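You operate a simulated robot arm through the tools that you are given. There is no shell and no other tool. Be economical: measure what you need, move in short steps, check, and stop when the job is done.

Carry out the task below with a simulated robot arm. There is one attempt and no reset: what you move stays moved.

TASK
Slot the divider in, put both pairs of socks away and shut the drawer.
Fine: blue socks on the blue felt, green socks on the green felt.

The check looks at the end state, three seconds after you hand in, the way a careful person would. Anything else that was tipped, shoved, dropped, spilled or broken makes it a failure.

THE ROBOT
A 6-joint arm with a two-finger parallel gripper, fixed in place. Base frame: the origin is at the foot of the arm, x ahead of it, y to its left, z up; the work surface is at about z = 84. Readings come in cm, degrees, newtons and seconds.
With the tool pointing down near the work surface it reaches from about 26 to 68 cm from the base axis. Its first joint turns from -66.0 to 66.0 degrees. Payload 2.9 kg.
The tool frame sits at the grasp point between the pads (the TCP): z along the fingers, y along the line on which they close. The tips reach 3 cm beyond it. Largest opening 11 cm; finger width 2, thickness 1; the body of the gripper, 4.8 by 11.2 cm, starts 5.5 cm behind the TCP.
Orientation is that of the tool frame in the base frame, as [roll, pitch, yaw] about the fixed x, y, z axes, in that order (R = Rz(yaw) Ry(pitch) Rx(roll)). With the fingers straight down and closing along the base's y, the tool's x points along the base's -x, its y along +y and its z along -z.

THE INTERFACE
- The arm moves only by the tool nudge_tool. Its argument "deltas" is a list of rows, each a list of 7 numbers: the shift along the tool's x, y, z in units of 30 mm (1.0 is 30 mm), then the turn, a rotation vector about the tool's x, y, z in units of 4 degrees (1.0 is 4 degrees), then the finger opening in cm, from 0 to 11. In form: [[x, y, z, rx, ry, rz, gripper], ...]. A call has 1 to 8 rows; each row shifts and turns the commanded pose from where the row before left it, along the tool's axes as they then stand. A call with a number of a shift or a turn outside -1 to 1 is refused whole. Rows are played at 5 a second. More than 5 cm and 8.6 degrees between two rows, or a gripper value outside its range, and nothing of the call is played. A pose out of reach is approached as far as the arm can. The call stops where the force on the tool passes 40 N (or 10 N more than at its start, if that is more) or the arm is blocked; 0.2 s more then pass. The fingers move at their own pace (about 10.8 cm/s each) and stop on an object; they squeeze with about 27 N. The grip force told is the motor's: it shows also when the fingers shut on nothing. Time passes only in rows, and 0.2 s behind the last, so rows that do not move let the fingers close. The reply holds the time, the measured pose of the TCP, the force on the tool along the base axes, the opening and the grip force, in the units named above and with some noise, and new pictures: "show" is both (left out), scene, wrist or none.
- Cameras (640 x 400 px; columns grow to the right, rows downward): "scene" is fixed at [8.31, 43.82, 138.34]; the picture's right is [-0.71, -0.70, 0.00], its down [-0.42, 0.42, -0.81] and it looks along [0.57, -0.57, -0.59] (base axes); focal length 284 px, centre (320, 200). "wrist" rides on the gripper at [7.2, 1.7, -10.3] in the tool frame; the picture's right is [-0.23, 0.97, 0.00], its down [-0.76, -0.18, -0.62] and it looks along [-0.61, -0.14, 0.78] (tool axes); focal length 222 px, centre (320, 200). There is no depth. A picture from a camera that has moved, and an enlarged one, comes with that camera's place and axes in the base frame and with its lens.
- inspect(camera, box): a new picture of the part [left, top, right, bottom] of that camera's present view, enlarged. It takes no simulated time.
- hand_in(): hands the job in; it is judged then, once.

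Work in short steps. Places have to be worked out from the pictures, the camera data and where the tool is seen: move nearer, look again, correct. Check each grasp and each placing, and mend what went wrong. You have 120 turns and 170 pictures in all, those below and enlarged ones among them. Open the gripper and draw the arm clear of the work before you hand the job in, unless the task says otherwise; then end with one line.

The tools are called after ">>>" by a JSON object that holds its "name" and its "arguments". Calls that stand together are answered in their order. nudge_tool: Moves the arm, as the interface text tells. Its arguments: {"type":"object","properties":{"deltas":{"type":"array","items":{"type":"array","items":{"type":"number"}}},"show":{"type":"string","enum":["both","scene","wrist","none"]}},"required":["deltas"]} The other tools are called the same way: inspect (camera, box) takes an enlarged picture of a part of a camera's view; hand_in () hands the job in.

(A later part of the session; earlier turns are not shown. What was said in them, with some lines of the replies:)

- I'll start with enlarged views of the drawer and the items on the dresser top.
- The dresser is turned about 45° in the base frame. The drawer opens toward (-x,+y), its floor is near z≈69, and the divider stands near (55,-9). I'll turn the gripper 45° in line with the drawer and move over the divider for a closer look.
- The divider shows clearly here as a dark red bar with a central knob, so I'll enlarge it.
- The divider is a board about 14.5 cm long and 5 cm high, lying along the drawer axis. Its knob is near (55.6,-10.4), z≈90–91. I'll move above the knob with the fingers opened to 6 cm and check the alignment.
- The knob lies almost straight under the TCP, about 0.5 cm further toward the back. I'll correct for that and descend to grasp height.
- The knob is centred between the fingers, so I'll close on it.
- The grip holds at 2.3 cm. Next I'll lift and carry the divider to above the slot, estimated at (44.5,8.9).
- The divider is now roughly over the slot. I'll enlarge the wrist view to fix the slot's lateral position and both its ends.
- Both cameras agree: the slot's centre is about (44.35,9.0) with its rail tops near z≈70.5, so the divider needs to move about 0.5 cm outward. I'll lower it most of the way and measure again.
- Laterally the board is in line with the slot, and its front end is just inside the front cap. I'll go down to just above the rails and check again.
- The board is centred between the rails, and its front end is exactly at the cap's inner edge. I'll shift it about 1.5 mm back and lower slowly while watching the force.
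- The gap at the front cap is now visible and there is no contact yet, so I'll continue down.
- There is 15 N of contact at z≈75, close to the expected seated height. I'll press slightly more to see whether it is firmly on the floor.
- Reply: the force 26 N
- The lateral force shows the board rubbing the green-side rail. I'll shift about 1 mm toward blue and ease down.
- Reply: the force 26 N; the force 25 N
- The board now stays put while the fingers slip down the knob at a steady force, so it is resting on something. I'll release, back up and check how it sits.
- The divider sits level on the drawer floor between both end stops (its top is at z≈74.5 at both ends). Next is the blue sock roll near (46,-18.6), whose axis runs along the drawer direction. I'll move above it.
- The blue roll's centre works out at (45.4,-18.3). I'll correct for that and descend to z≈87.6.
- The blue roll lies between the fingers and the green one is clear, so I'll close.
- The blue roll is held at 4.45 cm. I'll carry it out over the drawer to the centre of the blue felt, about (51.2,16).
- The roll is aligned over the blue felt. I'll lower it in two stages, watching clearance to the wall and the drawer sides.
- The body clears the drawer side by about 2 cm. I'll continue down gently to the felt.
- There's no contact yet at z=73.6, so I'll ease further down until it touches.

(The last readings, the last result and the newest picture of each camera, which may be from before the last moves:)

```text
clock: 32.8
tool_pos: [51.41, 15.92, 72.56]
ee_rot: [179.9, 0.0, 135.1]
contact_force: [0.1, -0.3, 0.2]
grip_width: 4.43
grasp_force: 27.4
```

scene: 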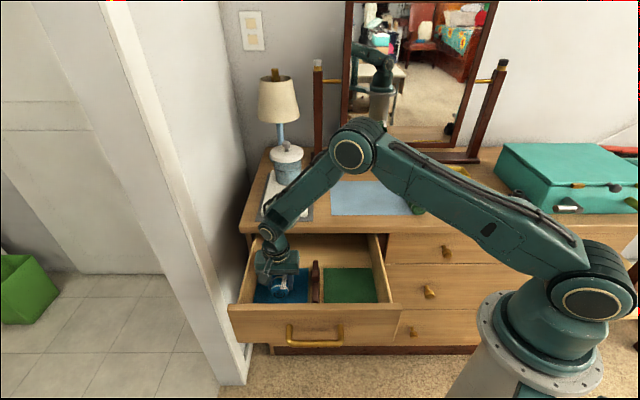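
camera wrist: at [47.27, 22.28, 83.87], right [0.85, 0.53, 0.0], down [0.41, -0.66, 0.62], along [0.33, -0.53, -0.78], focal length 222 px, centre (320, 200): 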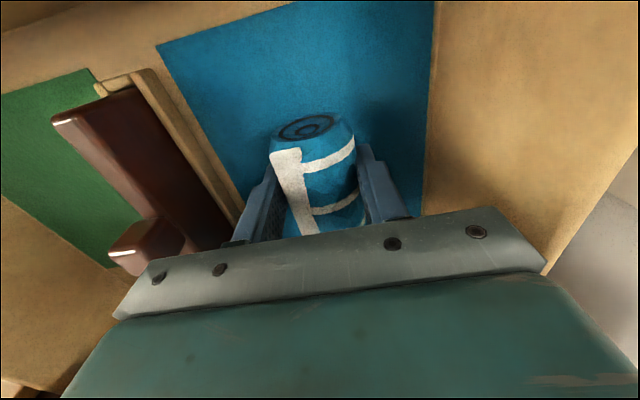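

>>> {"name": "nudge_tool", "arguments": {"deltas": [[0, 0, 0.05, 0, 0, 0, 3], [0, 0, 0.05, 0, 0, 0, 3], [0, 0, 0, 0, 0, 0, 3]], "show": "none"}}

```text
clock: 33.6
tool_pos: [51.27, 15.9, 72.34]
ee_rot: [-180.0, 0.2, 134.9]
contact_force: [-10.5, -9.4, 32.3]
grip_width: 4.45
grasp_force: 27.2
```

Contact is made with the roll on the felt. I'll back off 1 mm, open modestly and rise.

>>> {"name": "nudge_tool", "arguments": {"deltas": [[0, 0, -0.05, 0, 0, 0, 4.5], [0, 0, 0, 0, 0, 0, 5.5], [0, 0, 0, 0, 0, 0, 6.5], [0, 0, 0, 0, 0, 0, 6.5], [0, 0, -0.5, 0, 0, 0, 6.5], [0, 0, -0.8, 0, 0, 0, 6.5], [0, 0, -0.9, 0, 0, 0, 6.5], [0, 0, -0.9, 0, 0, 0, 6.5]], "show": "both"}}

```text
clock: 35.4
tool_pos: [51.12, 16.14, 81.68]
ee_rot: [-180.0, -0.1, 134.9]
contact_force: [-0.8, -0.4, 0.3]
grip_width: 6.51
grasp_force: 0.0
camera wrist: at [47.2, 22.35, 92.01], right [0.85, 0.53, 0.0], down [0.41, -0.66, 0.62], along [0.33, -0.53, -0.78], focal length 222 px, centre (320, 200)
```

scene: 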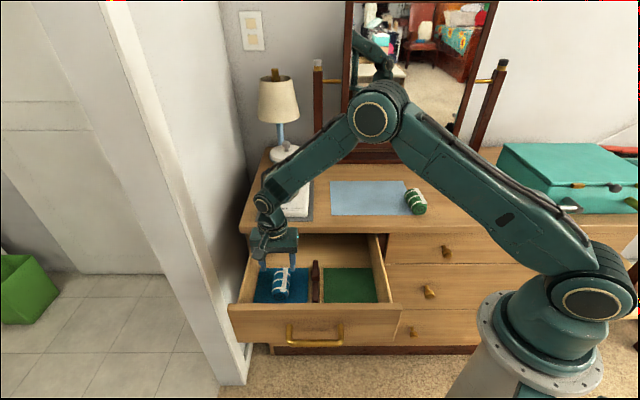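
wrist: 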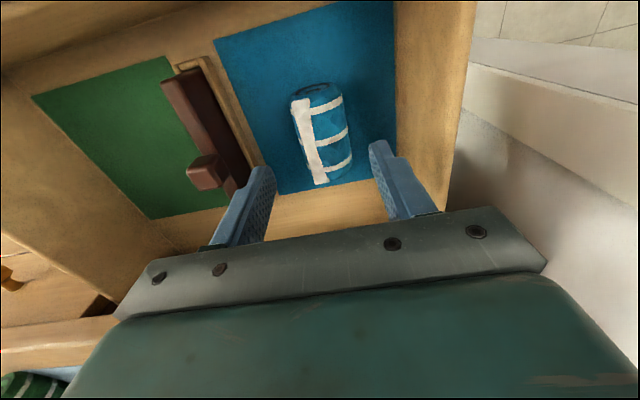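

The blue socks are on the blue felt. I'll rise and go to the green roll, estimated at (36.6,-26).

>>> {"name": "nudge_tool", "arguments": {"deltas": [[0, 0, -1, 0, 0, 0, 8], [0, 0, -1, 0, 0, 0, 8], [0, 0, -1, 0, 0, 0, 8], [0, 0, -1, 0, 0, 0, 8], [0, 0, -1, 0, 0, 0, 8], [0, 0, -0.5, 0, 0, 0, 8], [0, -1, 0, 0, 0, 0, 8], [0, -1, 0, 0, 0, 0, 8]], "show": "none"}}

>>> {"name": "nudge_tool", "arguments": {"deltas": [[0, -1, 0, 0, 0, 0, 8], [0, -1, 0, 0, 0, 0, 8], [0, -1, 0, 0, 0, 0, 8], [0, -1, 0, 0, 0, 0, 8], [-1, -1, 0, 0, 0, 0, 8], [-1, -1, 0, 0, 0, 0, 8], [-1, -1, 0, 0, 0, 0, 8], [-1, -1, 0, 0, 0, 0, 8]], "show": "none"}}

>>> {"name": "nudge_tool", "arguments": {"deltas": [[-1, -1, 0, 0, 0, 0, 8], [-1, -1, 0, 0, 0, 0, 8], [-0.55, -1, 0, 0, 0, 0, 8], [0, -0.3, 0, 0, 0, 0, 8], [0, 0, 0, 0, 0, 0, 8]], "show": "both"}}

```text
clock: 37.2
tool_pos: [46.91, 11.71, 98.08]
ee_rot: [-180.0, -0.1, 135.0]
contact_force: [-0.3, 1.1, 0.6]
grip_width: 8.0
grasp_force: 0.0
```

```text
clock: 39.0
tool_pos: [38.39, -13.71, 97.87]
ee_rot: [180.0, 0.0, 135.0]
contact_force: [0.3, 0.3, -0.6]
grip_width: 8.01
grasp_force: 0.1
```

```text
clock: 40.2
tool_pos: [36.74, -26.35, 98.04]
ee_rot: [179.9, -0.1, 135.0]
contact_force: [0.6, 0.0, -0.5]
grip_width: 7.97
grasp_force: 0.0
camera wrist: at [32.77, -19.94, 108.44], right [0.85, 0.53, 0.0], down [0.41, -0.66, 0.62], along [0.33, -0.53, -0.78], focal length 222 px, centre (320, 200)
```

scene: 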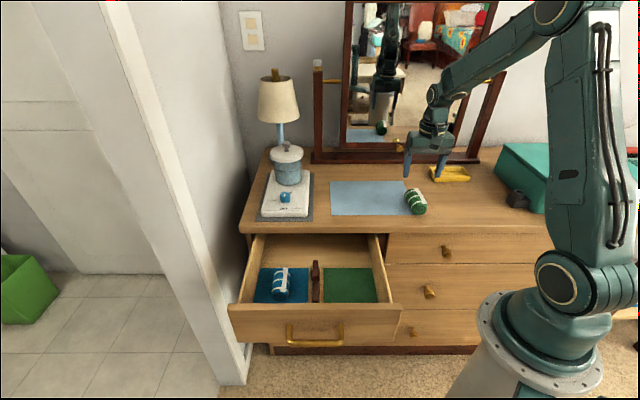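
wrist: 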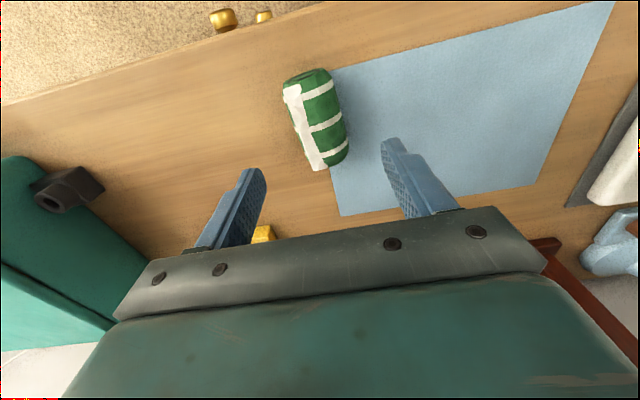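

The green roll is almost exactly beneath. I'll correct slightly outward and descend.

>>> {"name": "nudge_tool", "arguments": {"deltas": [[0.22, -0.02, 0.5, 0, 0, 0, 8], [0, 0, 0.9, 0, 0, 0, 8], [0, 0, 0.9, 0, 0, 0, 8], [0, 0, 0.7, 0, 0, 0, 8], [0, 0, 0.47, 0, 0, 0, 8], [0, 0, 0, 0, 0, 0, 8]], "show": "wrist"}}

```text
clock: 41.6
tool_pos: [36.47, -25.79, 87.98]
ee_rot: [-180.0, 0.0, 135.1]
contact_force: [-0.2, 0.6, 0.0]
grip_width: 8.01
grasp_force: 0.0
camera wrist: at [32.46, -19.47, 98.17], right [0.85, 0.53, 0.0], down [0.41, -0.66, 0.62], along [0.33, -0.53, -0.78], focal length 222 px, centre (320, 200)
```

wrist: 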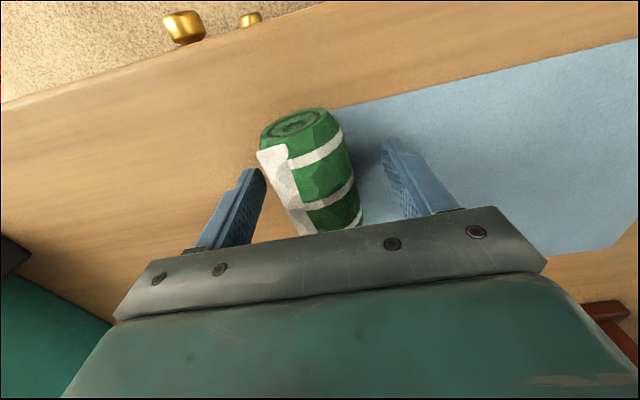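

The green roll sits between the fingers. I'll lower 3 mm more, close and lift.

>>> {"name": "nudge_tool", "arguments": {"deltas": [[0, 0, 0.1, 0, 0, 0, 7], [0, 0, 0, 0, 0, 0, 5.5], [0, 0, 0, 0, 0, 0, 4], [0, 0, 0, 0, 0, 0, 3], [0, 0, 0, 0, 0, 0, 3]], "show": "none"}}

>>> {"name": "nudge_tool", "arguments": {"deltas": [[0, 0, -0.5, 0, 0, 0, 3], [0, 0, -1, 0, 0, 0, 3], [0, 0, -1, 0, 0, 0, 3], [0, 0, -1, 0, 0, 0, 3], [0, 0, 0, 0, 0, 0, 3]], "show": "both"}}

```text
clock: 42.8
tool_pos: [36.31, -25.63, 87.51]
ee_rot: [179.9, 0.0, 135.0]
contact_force: [1.1, -0.2, 0.2]
grip_width: 4.44
grasp_force: 26.8
```

```text
clock: 44.0
tool_pos: [36.49, -25.64, 98.13]
ee_rot: [-180.0, -0.1, 135.1]
contact_force: [0.3, 0.4, 0.0]
grip_width: 4.45
grasp_force: 26.8
camera wrist: at [32.44, -19.33, 108.42], right [0.85, 0.53, 0.0], down [0.41, -0.66, 0.62], along [0.33, -0.53, -0.78], focal length 222 px, centre (320, 200)
```

scene: 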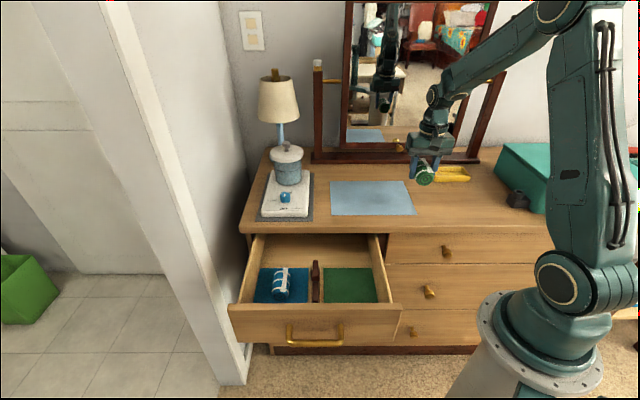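
wrist: 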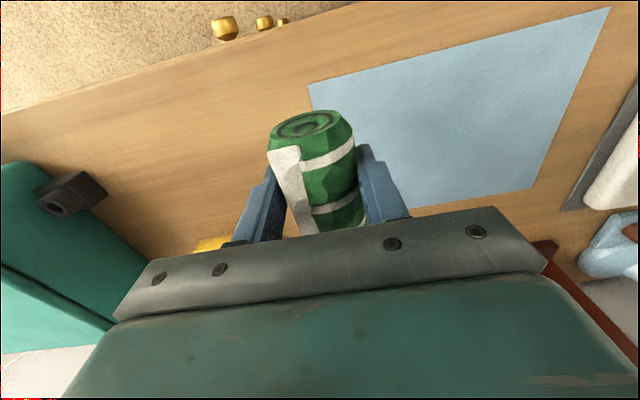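

The green roll is held. I'll carry it diagonally to above the green felt centre at about (37.5,2.1).

>>> {"name": "nudge_tool", "arguments": {"deltas": [[0.9, 0.97, 0, 0, 0, 0, 3], [0.9, 0.97, 0, 0, 0, 0, 3], [0.9, 0.97, 0, 0, 0, 0, 3], [0.9, 0.97, 0, 0, 0, 0, 3], [0.9, 0.97, 0, 0, 0, 0, 3], [0.9, 0.97, 0, 0, 0, 0, 3], [0.89, 0.97, 0, 0, 0, 0, 3], [0, 0, 0, 0, 0, 0, 3]], "show": "none"}}

>>> {"name": "nudge_tool", "arguments": {"deltas": [[0, 0, 0.9, 0, 0, 0, 3], [0, 0, 0.9, 0, 0, 0, 3], [0, 0, 0.9, 0, 0, 0, 3], [0, 0, 0.9, 0, 0, 0, 3], [0, 0, 0.9, 0, 0, 0, 3], [0, 0, 0.9, 0, 0, 0, 3], [0, 0, 0, 0, 0, 0, 3]], "show": "both"}}

```text
clock: 45.8
tool_pos: [37.49, 2.34, 97.89]
ee_rot: [-179.9, 0.0, 135.0]
contact_force: [0.6, 0.1, 0.2]
grip_width: 4.4
grasp_force: 27.0
```

```text
clock: 47.4
tool_pos: [37.54, 2.01, 81.78]
ee_rot: [-179.9, 0.0, 135.1]
contact_force: [0.0, 0.6, -1.3]
grip_width: 4.45
grasp_force: 27.0
camera wrist: at [33.58, 8.38, 92.13], right [0.85, 0.53, 0.0], down [0.41, -0.66, 0.62], along [0.33, -0.53, -0.78], focal length 222 px, centre (320, 200)
```

scene: 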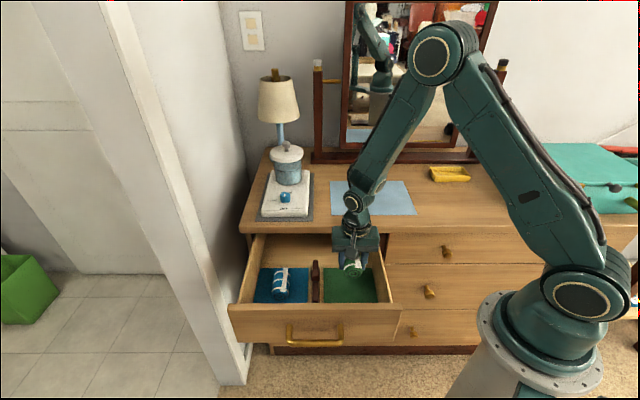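
wrist: 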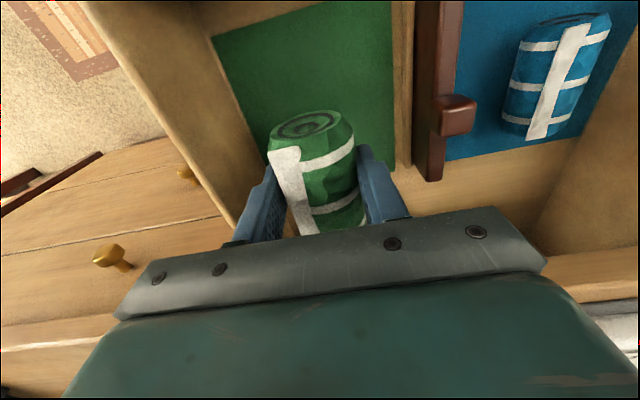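

To balance clearance between the drawer side and the divider knob, I'll shift 0.6 cm toward the divider, then lower further.

>>> {"name": "nudge_tool", "arguments": {"deltas": [[0, 0.2, 0, 0, 0, 0, 3], [0, 0, 0.8, 0, 0, 0, 3], [0, 0, 0.8, 0, 0, 0, 3], [0, 0, 0.7, 0, 0, 0, 3], [0, 0, 0.3, 0, 0, 0, 3], [0, 0, 0.2, 0, 0, 0, 3], [0, 0, 0.1, 0, 0, 0, 3], [0, 0, 0, 0, 0, 0, 3]], "show": "both"}}

```text
clock: 49.2
tool_pos: [37.97, 2.4, 73.04]
ee_rot: [180.0, -0.1, 135.0]
contact_force: [-0.9, 0.5, -0.7]
grip_width: 4.43
grasp_force: 27.0
camera wrist: at [33.96, 8.8, 83.37], right [0.85, 0.53, 0.0], down [0.41, -0.66, 0.62], along [0.33, -0.53, -0.78], focal length 222 px, centre (320, 200)
```

scene: 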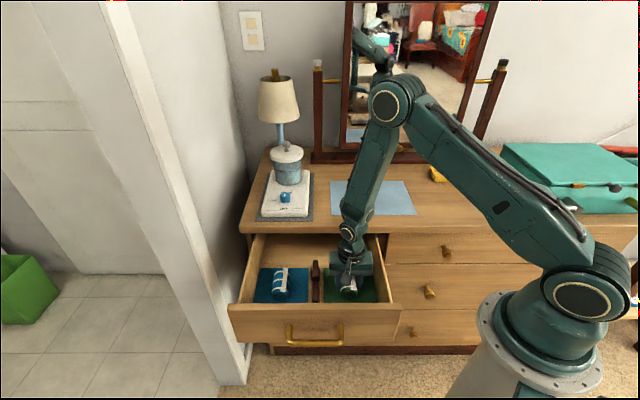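
wrist: 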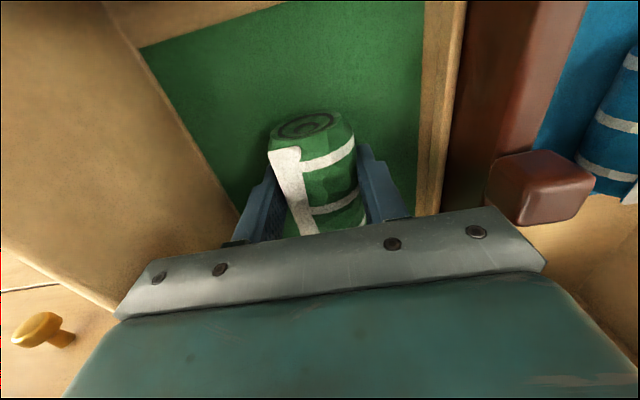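

There's no contact at z=73. The blue roll touched at about 72.4, so I'll go to about 72.5, release and rise.

>>> {"name": "nudge_tool", "arguments": {"deltas": [[0, 0, 0.1, 0, 0, 0, 3], [0, 0, 0.08, 0, 0, 0, 3], [0, 0, 0, 0, 0, 0, 3]], "show": "none"}}

>>> {"name": "nudge_tool", "arguments": {"deltas": [[0, 0, 0, 0, 0, 0, 4.5], [0, 0, 0, 0, 0, 0, 5.5], [0, 0, 0, 0, 0, 0, 6.2], [0, 0, 0, 0, 0, 0, 6.2], [0, 0, -0.5, 0, 0, 0, 6.2], [0, 0, -0.8, 0, 0, 0, 6.2], [0, 0, -0.9, 0, 0, 0, 6.2], [0, 0, -0.9, 0, 0, 0, 6.2]], "show": "both"}}

```text
clock: 50.0
tool_pos: [37.9, 2.57, 72.49]
ee_rot: [179.9, 0.0, 135.0]
contact_force: [0.1, -0.6, -0.5]
grip_width: 4.44
grasp_force: 26.7
```

```text
clock: 51.8
tool_pos: [37.76, 2.55, 81.9]
ee_rot: [-179.9, 0.0, 134.9]
contact_force: [-1.1, -0.2, 0.1]
grip_width: 6.21
grasp_force: 0.0
camera wrist: at [33.88, 8.79, 92.2], right [0.85, 0.53, 0.0], down [0.41, -0.66, 0.62], along [0.33, -0.53, -0.78], focal length 222 px, centre (320, 200)
```

scene: 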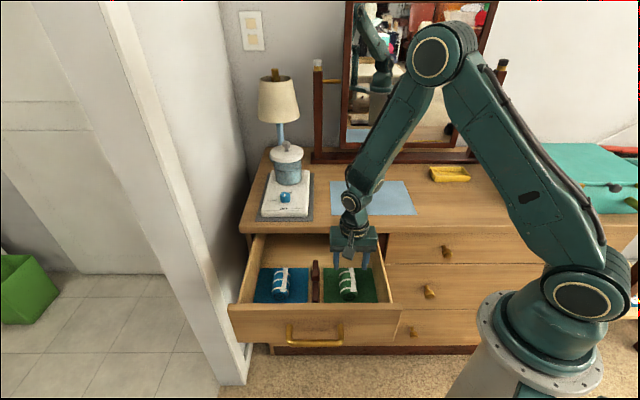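
wrist: 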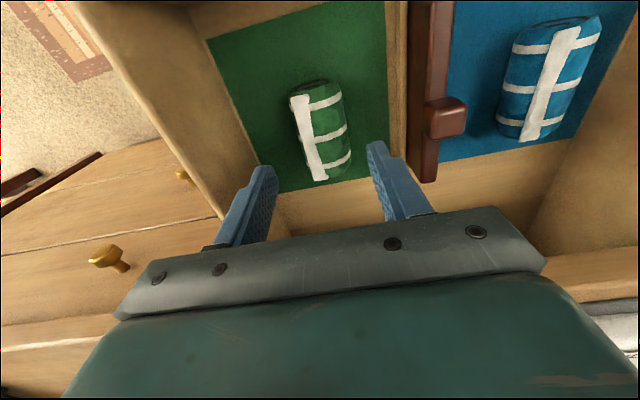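

Both rolls are on their felts. To shut the drawer I'll push on the handle bar from outside with the fingers slightly spread. First I'll move out in front of the drawer to look at the handle.

>>> {"name": "nudge_tool", "arguments": {"deltas": [[0, 0, -1, 0, 0, 0, 6], [0, 0, -1, 0, 0, 0, 6], [0, 0, -1, 0, 0, 0, 6], [1, 0.4, 0, 0, 0, 0, 6], [1, 0.4, 0, 0, 0, 0, 6], [1, 0.4, 0, 0, 0, 0, 6], [1, 0.4, 0, 0, 0, 0, 6], [1, 0.4, 0, 0, 0, 0, 6]], "show": "none"}}

>>> {"name": "nudge_tool", "arguments": {"deltas": [[1, 0.4, 0, 0, 0, 0, 6], [1, 0.4, 0, 0, 0, 0, 6], [0.6, 0.3, 0, 0, 0, 0, 6], [0, 0, 0, 0, 0, 0, 6]], "show": "both"}}

>>> {"name": "inspect", "arguments": {"camera": "scene", "box": [220, 220, 420, 345]}}

```text
clock: 53.6
tool_pos: [31.27, 17.42, 90.67]
ee_rot: [180.0, -0.1, 134.9]
contact_force: [-0.5, 0.6, 0.3]
grip_width: 5.97
grasp_force: 0.0
```

```text
clock: 54.6
tool_pos: [28.24, 25.23, 90.83]
ee_rot: [-179.9, 0.0, 134.9]
contact_force: [-0.6, 0.1, 0.3]
grip_width: 6.01
grasp_force: 0.2
camera wrist: at [24.28, 31.55, 101.18], right [0.85, 0.53, 0.0], down [0.41, -0.66, 0.62], along [0.33, -0.53, -0.78], focal length 222 px, centre (320, 200)
```

scene: 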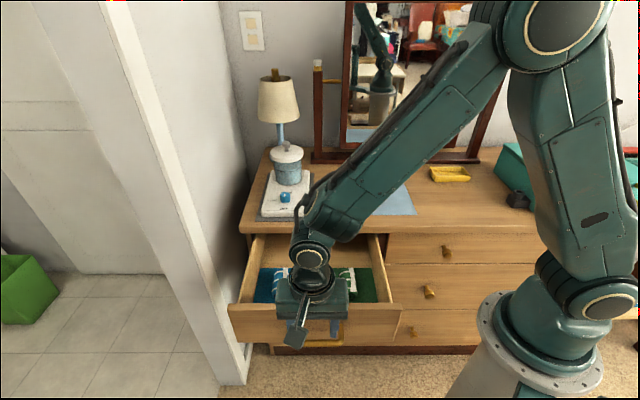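
wrist: 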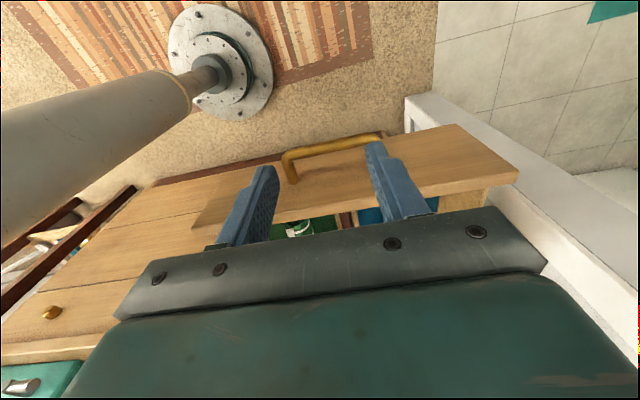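

```text
3.20 times, centred on (320, 282) of scene
camera zoom: at [8.31, 43.82, 138.34], right [-0.71, -0.7, 0.0], down [-0.42, 0.42, -0.81], along [0.57, -0.57, -0.59], focal length 909 px, centre (320, -64)
```

zoom: 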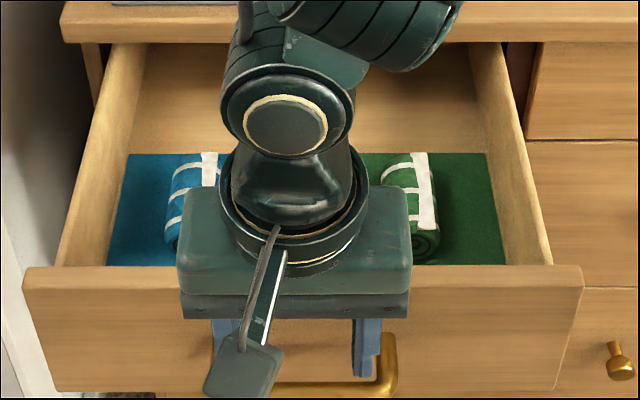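

The handle bar is centred in front, near z≈74, B≈33 (B = distance from the scene camera along the drawer axis); the tool is outside it at B≈27. I'll lower to z≈75 so the fingertips extend below the bar.

>>> {"name": "nudge_tool", "arguments": {"deltas": [[0, 0, 0.9, 0, 0, 0, 6], [0, 0, 0.9, 0, 0, 0, 6], [0, 0, 0.9, 0, 0, 0, 6], [0, 0, 0.9, 0, 0, 0, 6], [0, 0, 0.9, 0, 0, 0, 6], [0, 0, 0.8, 0, 0, 0, 6], [0, 0, 0, 0, 0, 0, 6]], "show": "both"}}

```text
clock: 56.2
tool_pos: [28.35, 25.18, 74.99]
ee_rot: [179.9, 0.0, 135.0]
contact_force: [0.4, -0.1, 0.3]
grip_width: 6.01
grasp_force: 0.0
camera wrist: at [24.34, 31.45, 85.37], right [0.85, 0.53, 0.0], down [0.41, -0.66, 0.62], along [0.33, -0.53, -0.78], focal length 222 px, centre (320, 200)
```

scene: 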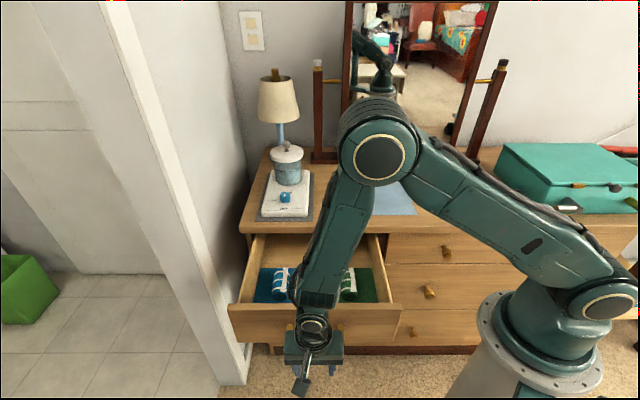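
wrist: 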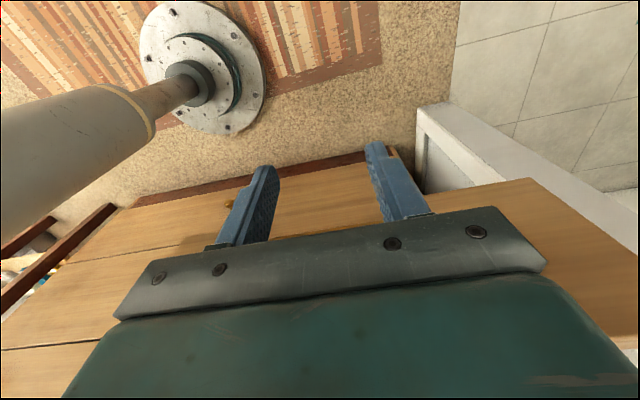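

The tool is in position in front of the bar. I'll start pushing in along the drawer axis and watch the contact.

>>> {"name": "nudge_tool", "arguments": {"deltas": [[-0.4, 0, 0, 0, 0, 0, 6], [-0.4, 0, 0, 0, 0, 0, 6], [-0.4, 0, 0, 0, 0, 0, 6], [-0.4, 0, 0, 0, 0, 0, 6], [-0.4, 0, 0, 0, 0, 0, 6], [0, 0, 0, 0, 0, 0, 6]], "show": "both"}}

```text
clock: 57.6
tool_pos: [32.67, 21.04, 74.95]
ee_rot: [179.9, 0.0, 135.1]
contact_force: [-0.1, 0.6, -0.5]
grip_width: 6.0
grasp_force: 0.0
camera wrist: at [28.71, 27.28, 85.33], right [0.85, 0.53, 0.0], down [0.41, -0.66, 0.62], along [0.33, -0.53, -0.78], focal length 222 px, centre (320, 200)
```

scene: 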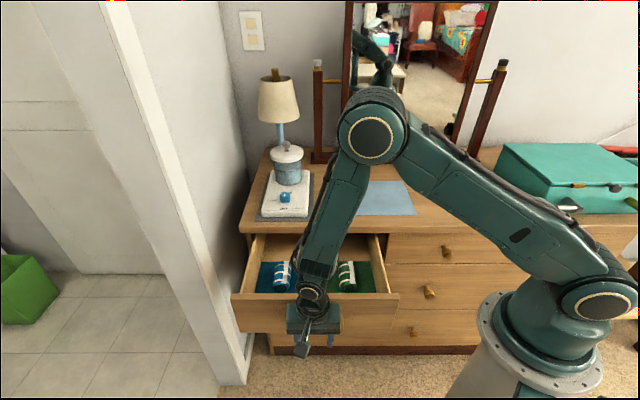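
wrist: 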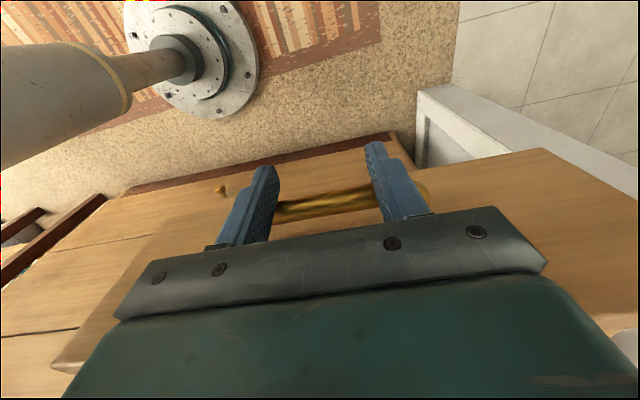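

The drawer is moving with the bar against both fingers. I'll keep pushing.

>>> {"name": "nudge_tool", "arguments": {"deltas": [[-0.4, 0, 0, 0, 0, 0, 6], [-0.4, 0, 0, 0, 0, 0, 6], [-0.4, 0, 0, 0, 0, 0, 6], [-0.4, 0, 0, 0, 0, 0, 6], [-0.4, 0, 0, 0, 0, 0, 6], [-0.4, 0, 0, 0, 0, 0, 6], [-0.4, 0, 0, 0, 0, 0, 6], [-0.4, 0, 0, 0, 0, 0, 6]], "show": "both"}}

```text
clock: 59.4
tool_pos: [39.41, 14.13, 74.93]
ee_rot: [180.0, 0.0, 134.9]
contact_force: [-0.3, -0.2, -0.5]
grip_width: 5.99
grasp_force: 0.0
camera wrist: at [35.49, 20.41, 85.33], right [0.85, 0.53, 0.0], down [0.41, -0.66, 0.62], along [0.33, -0.53, -0.78], focal length 222 px, centre (320, 200)
```

scene: 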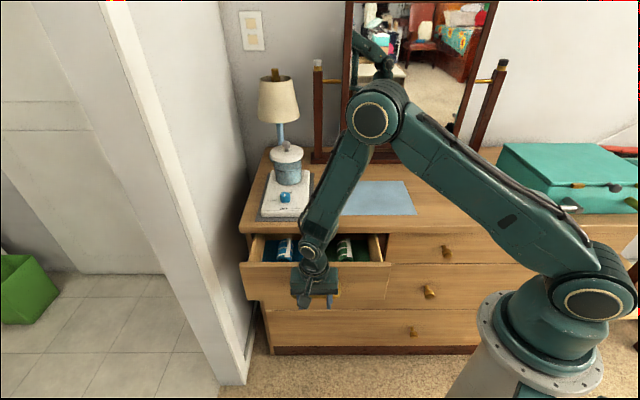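
wrist: 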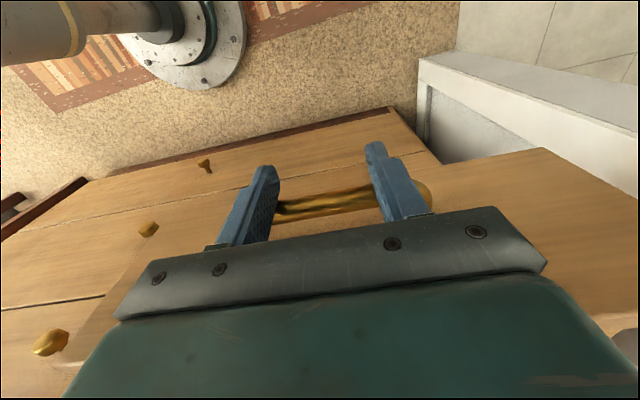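

The push is smooth, with about 12 cm left. I'll continue.

>>> {"name": "nudge_tool", "arguments": {"deltas": [[-0.4, 0, 0, 0, 0, 0, 6], [-0.4, 0, 0, 0, 0, 0, 6], [-0.4, 0, 0, 0, 0, 0, 6], [-0.4, 0, 0, 0, 0, 0, 6], [-0.4, 0, 0, 0, 0, 0, 6], [-0.4, 0, 0, 0, 0, 0, 6], [0, 0, 0, 0, 0, 0, 6]], "show": "both"}}

```text
clock: 61.0
tool_pos: [44.53, 9.13, 74.91]
ee_rot: [180.0, 0.0, 135.1]
contact_force: [0.2, -0.6, -0.7]
grip_width: 5.97
grasp_force: 0.1
camera wrist: at [40.54, 15.32, 85.27], right [0.85, 0.53, 0.0], down [0.41, -0.66, 0.62], along [0.33, -0.53, -0.78], focal length 222 px, centre (320, 200)
```

scene: 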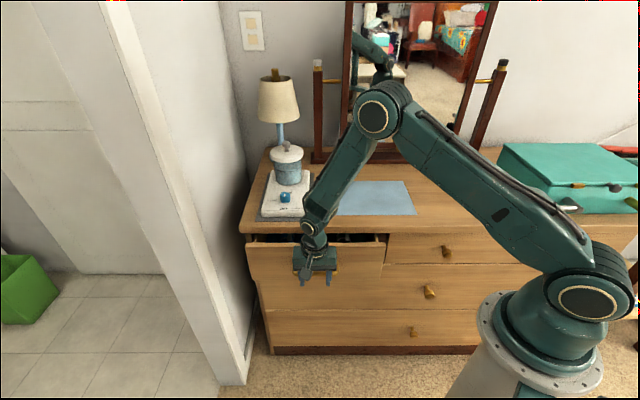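
wrist: 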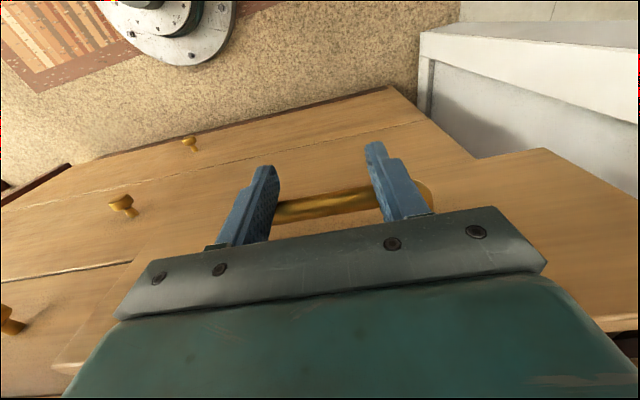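

About 5 cm is left. I'll push more slowly to the stop.

>>> {"name": "nudge_tool", "arguments": {"deltas": [[-0.3, 0, 0, 0, 0, 0, 6], [-0.3, 0, 0, 0, 0, 0, 6], [-0.3, 0, 0, 0, 0, 0, 6], [-0.2, 0, 0, 0, 0, 0, 6], [-0.2, 0, 0, 0, 0, 0, 6], [0, 0, 0, 0, 0, 0, 6]], "show": "both"}}

>>> {"name": "inspect", "arguments": {"camera": "scene", "box": [230, 210, 410, 320]}}

```text
clock: 62.4
tool_pos: [47.12, 6.27, 74.95]
ee_rot: [-179.9, 0.0, 134.9]
contact_force: [0.2, 0.8, 0.3]
grip_width: 6.05
grasp_force: 0.0
camera wrist: at [43.22, 12.61, 85.17], right [0.85, 0.53, 0.0], down [0.41, -0.66, 0.62], along [0.33, -0.53, -0.78], focal length 222 px, centre (320, 200)
```

scene: 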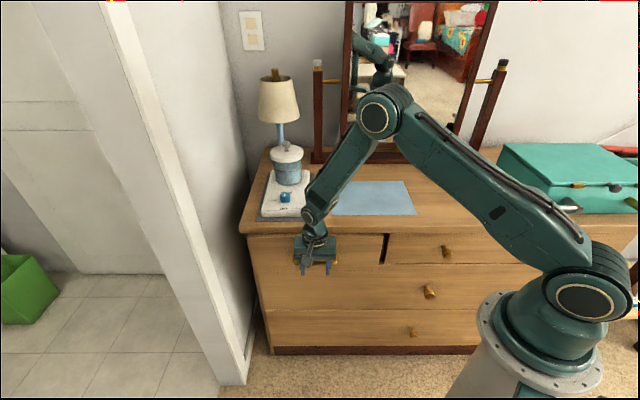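
wrist: 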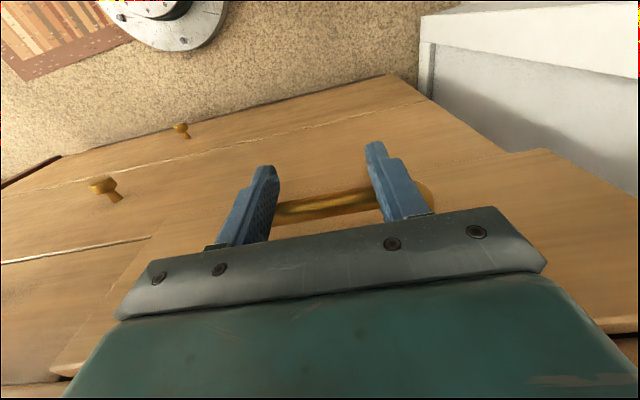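

```text
3.56 times, centred on (320, 265) of scene
camera zoom: at [8.31, 43.82, 138.34], right [-0.71, -0.7, 0.0], down [-0.42, 0.42, -0.81], along [0.57, -0.57, -0.59], focal length 1010 px, centre (320, -31)
```

zoom: 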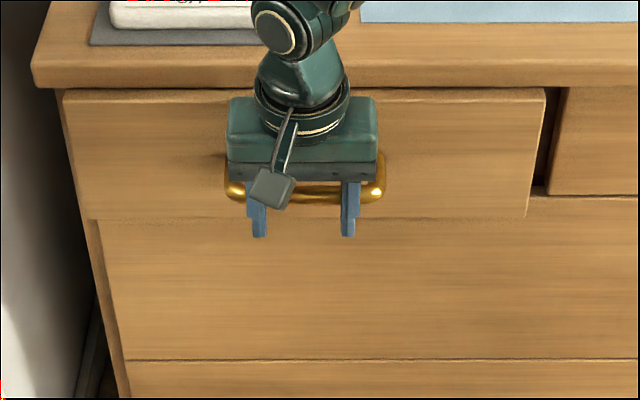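

The panel still stands out a couple of centimetres, so I'll continue slowly until it stops.

>>> {"name": "nudge_tool", "arguments": {"deltas": [[-0.2, 0, 0, 0, 0, 0, 6], [-0.2, 0, 0, 0, 0, 0, 6], [-0.15, 0, 0, 0, 0, 0, 6], [-0.1, 0, 0, 0, 0, 0, 6], [0, 0, 0, 0, 0, 0, 6]], "show": "none"}}

>>> {"name": "inspect", "arguments": {"camera": "scene", "box": [230, 210, 410, 320]}}

```text
clock: 63.6
tool_pos: [48.67, 4.87, 74.97]
ee_rot: [-180.0, 0.0, 135.0]
contact_force: [-0.5, -0.2, 0.3]
grip_width: 6.03
grasp_force: 0.1
```

```text
3.56 times, centred on (320, 265) of scene
camera zoom: at [8.31, 43.82, 138.34], right [-0.71, -0.7, 0.0], down [-0.42, 0.42, -0.81], along [0.57, -0.57, -0.59], focal length 1010 px, centre (320, -31)
```

zoom: 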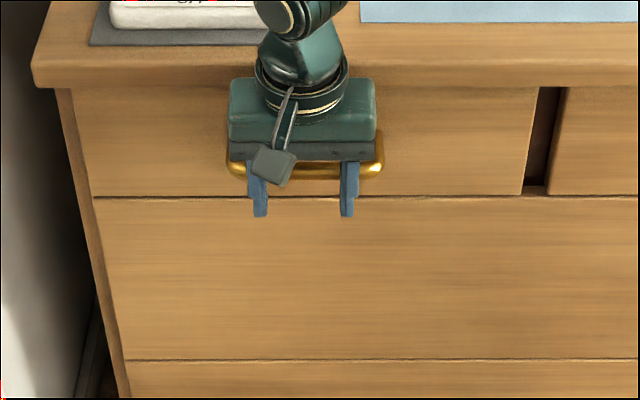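

It looks almost flush. I'll push in tiny steps to confirm the stop.

>>> {"name": "nudge_tool", "arguments": {"deltas": [[-0.07, 0, 0, 0, 0, 0, 6], [-0.07, 0, 0, 0, 0, 0, 6], [0, 0, 0, 0, 0, 0, 6]], "show": "none"}}

```text
clock: 64.4
tool_pos: [48.85, 4.49, 74.94]
ee_rot: [180.0, 0.0, 135.0]
contact_force: [0.3, 1.0, 0.8]
grip_width: 6.02
grasp_force: 0.1
```

>>> {"name": "nudge_tool", "arguments": {"deltas": [[-0.07, 0, 0, 0, 0, 0, 6], [-0.07, 0, 0, 0, 0, 0, 6], [-0.07, 0, 0, 0, 0, 0, 6], [0, 0, 0, 0, 0, 0, 6]], "show": "none"}}

>>> {"name": "inspect", "arguments": {"camera": "scene", "box": [230, 210, 410, 320]}}

```text
clock: 65.2
tool_pos: [48.96, 4.49, 74.93]
ee_rot: [-179.7, -0.5, 135.2]
contact_force: [-6.0, 4.7, 1.8]
grip_width: 6.01
grasp_force: 0.0
stopped in row 4: the force on the tool passed its limit (the readings are from after the stop); the commanded pose is now the measured one
```

```text
3.56 times, centred on (320, 265) of scene
camera zoom: at [8.3, 43.83, 138.34], right [-0.71, -0.7, 0.0], down [-0.42, 0.42, -0.81], along [0.57, -0.57, -0.59], focal length 1010 px, centre (320, -31)
```

zoom: 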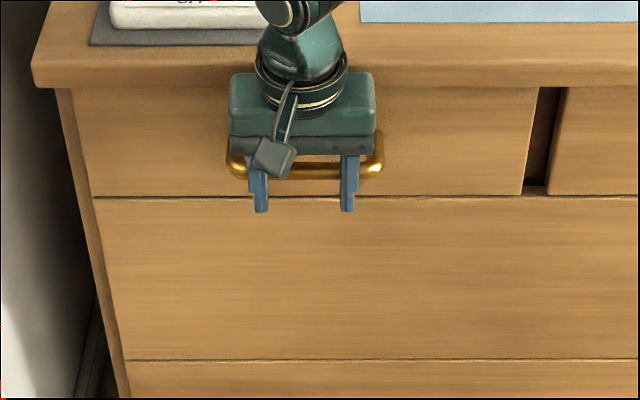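

It came to a hard stop with the panel flush with its neighbours. I'll back straight out and then rise clear.

>>> {"name": "nudge_tool", "arguments": {"deltas": [[0.3, 0, 0, 0, 0, 0, 6], [0.7, 0, 0, 0, 0, 0, 6], [0.9, 0, 0, 0, 0, 0, 6], [0.9, 0, 0, 0, 0, 0, 6], [0, 0, -1, 0, 0, 0, 6], [0, 0, -1, 0, 0, 0, 8], [0, 0, -1, 0, 0, 0, 8], [0, 0, -1, 0, 0, 0, 8]], "show": "none"}}

>>> {"name": "nudge_tool", "arguments": {"deltas": [[0, 0, -1, 0, 0, 0, 8], [0, 0, -1, 0, 0, 0, 8], [0, 0, -1, 0, 0, 0, 8], [0, -1, -1, 0, 0, 0, 8], [0, -1, -1, 0, 0, 0, 8], [0, -1, 0, 0, 0, 0, 8], [0, 0, 0, 0, 0, 0, 8]], "show": "both"}}

>>> {"name": "inspect", "arguments": {"camera": "scene", "box": [230, 130, 490, 320]}}

```text
clock: 67.0
tool_pos: [43.26, 10.56, 86.96]
ee_rot: [-179.7, -0.4, 135.3]
contact_force: [0.4, -0.3, -0.6]
grip_width: 8.01
grasp_force: 0.1
```

```text
clock: 68.6
tool_pos: [37.01, 3.97, 101.86]
ee_rot: [-179.8, -0.5, 135.1]
contact_force: [0.4, 0.1, -0.1]
grip_width: 8.02
grasp_force: 0.2
camera wrist: at [33.07, 10.2, 112.39], right [0.85, 0.53, -0.01], down [0.42, -0.66, 0.62], along [0.32, -0.53, -0.79], focal length 222 px, centre (320, 200)
```

scene: 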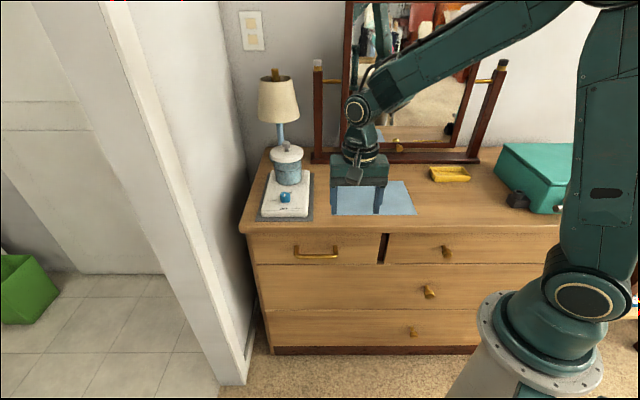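
wrist: 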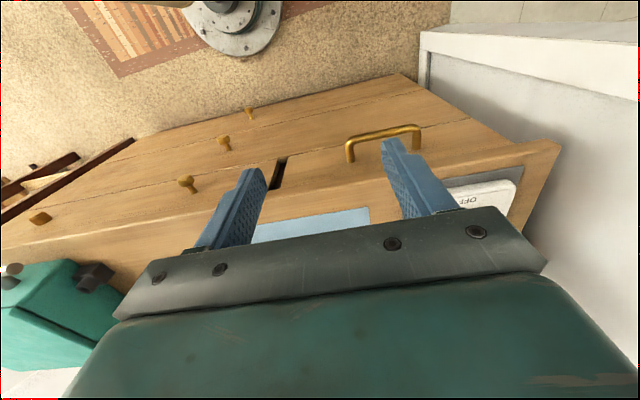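

```text
2.11 times, centred on (360, 225) of scene
camera zoom: at [8.31, 43.82, 138.34], right [-0.71, -0.7, 0.0], down [-0.42, 0.42, -0.81], along [0.57, -0.57, -0.59], focal length 598 px, centre (236, 147)
```

zoom: 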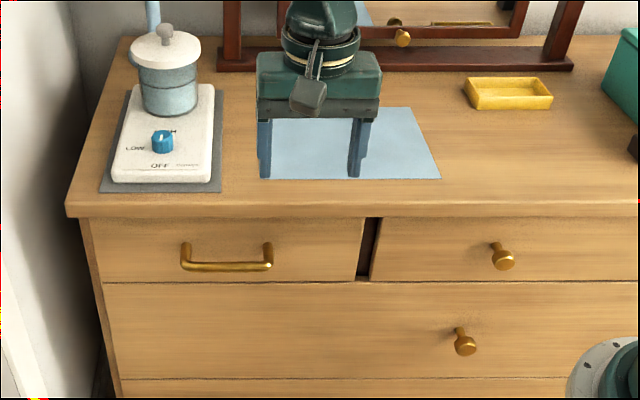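

The drawer is shut flush, everything else is where it was, and the arm is clear with the gripper open. I'm handing in.

>>> {"name": "hand_in", "arguments": {}}

```text
The job is handed in.
```

The divider is in its slot, the blue socks are on the blue felt, the green socks are on the green felt, and the drawer is shut; I've handed the job in.
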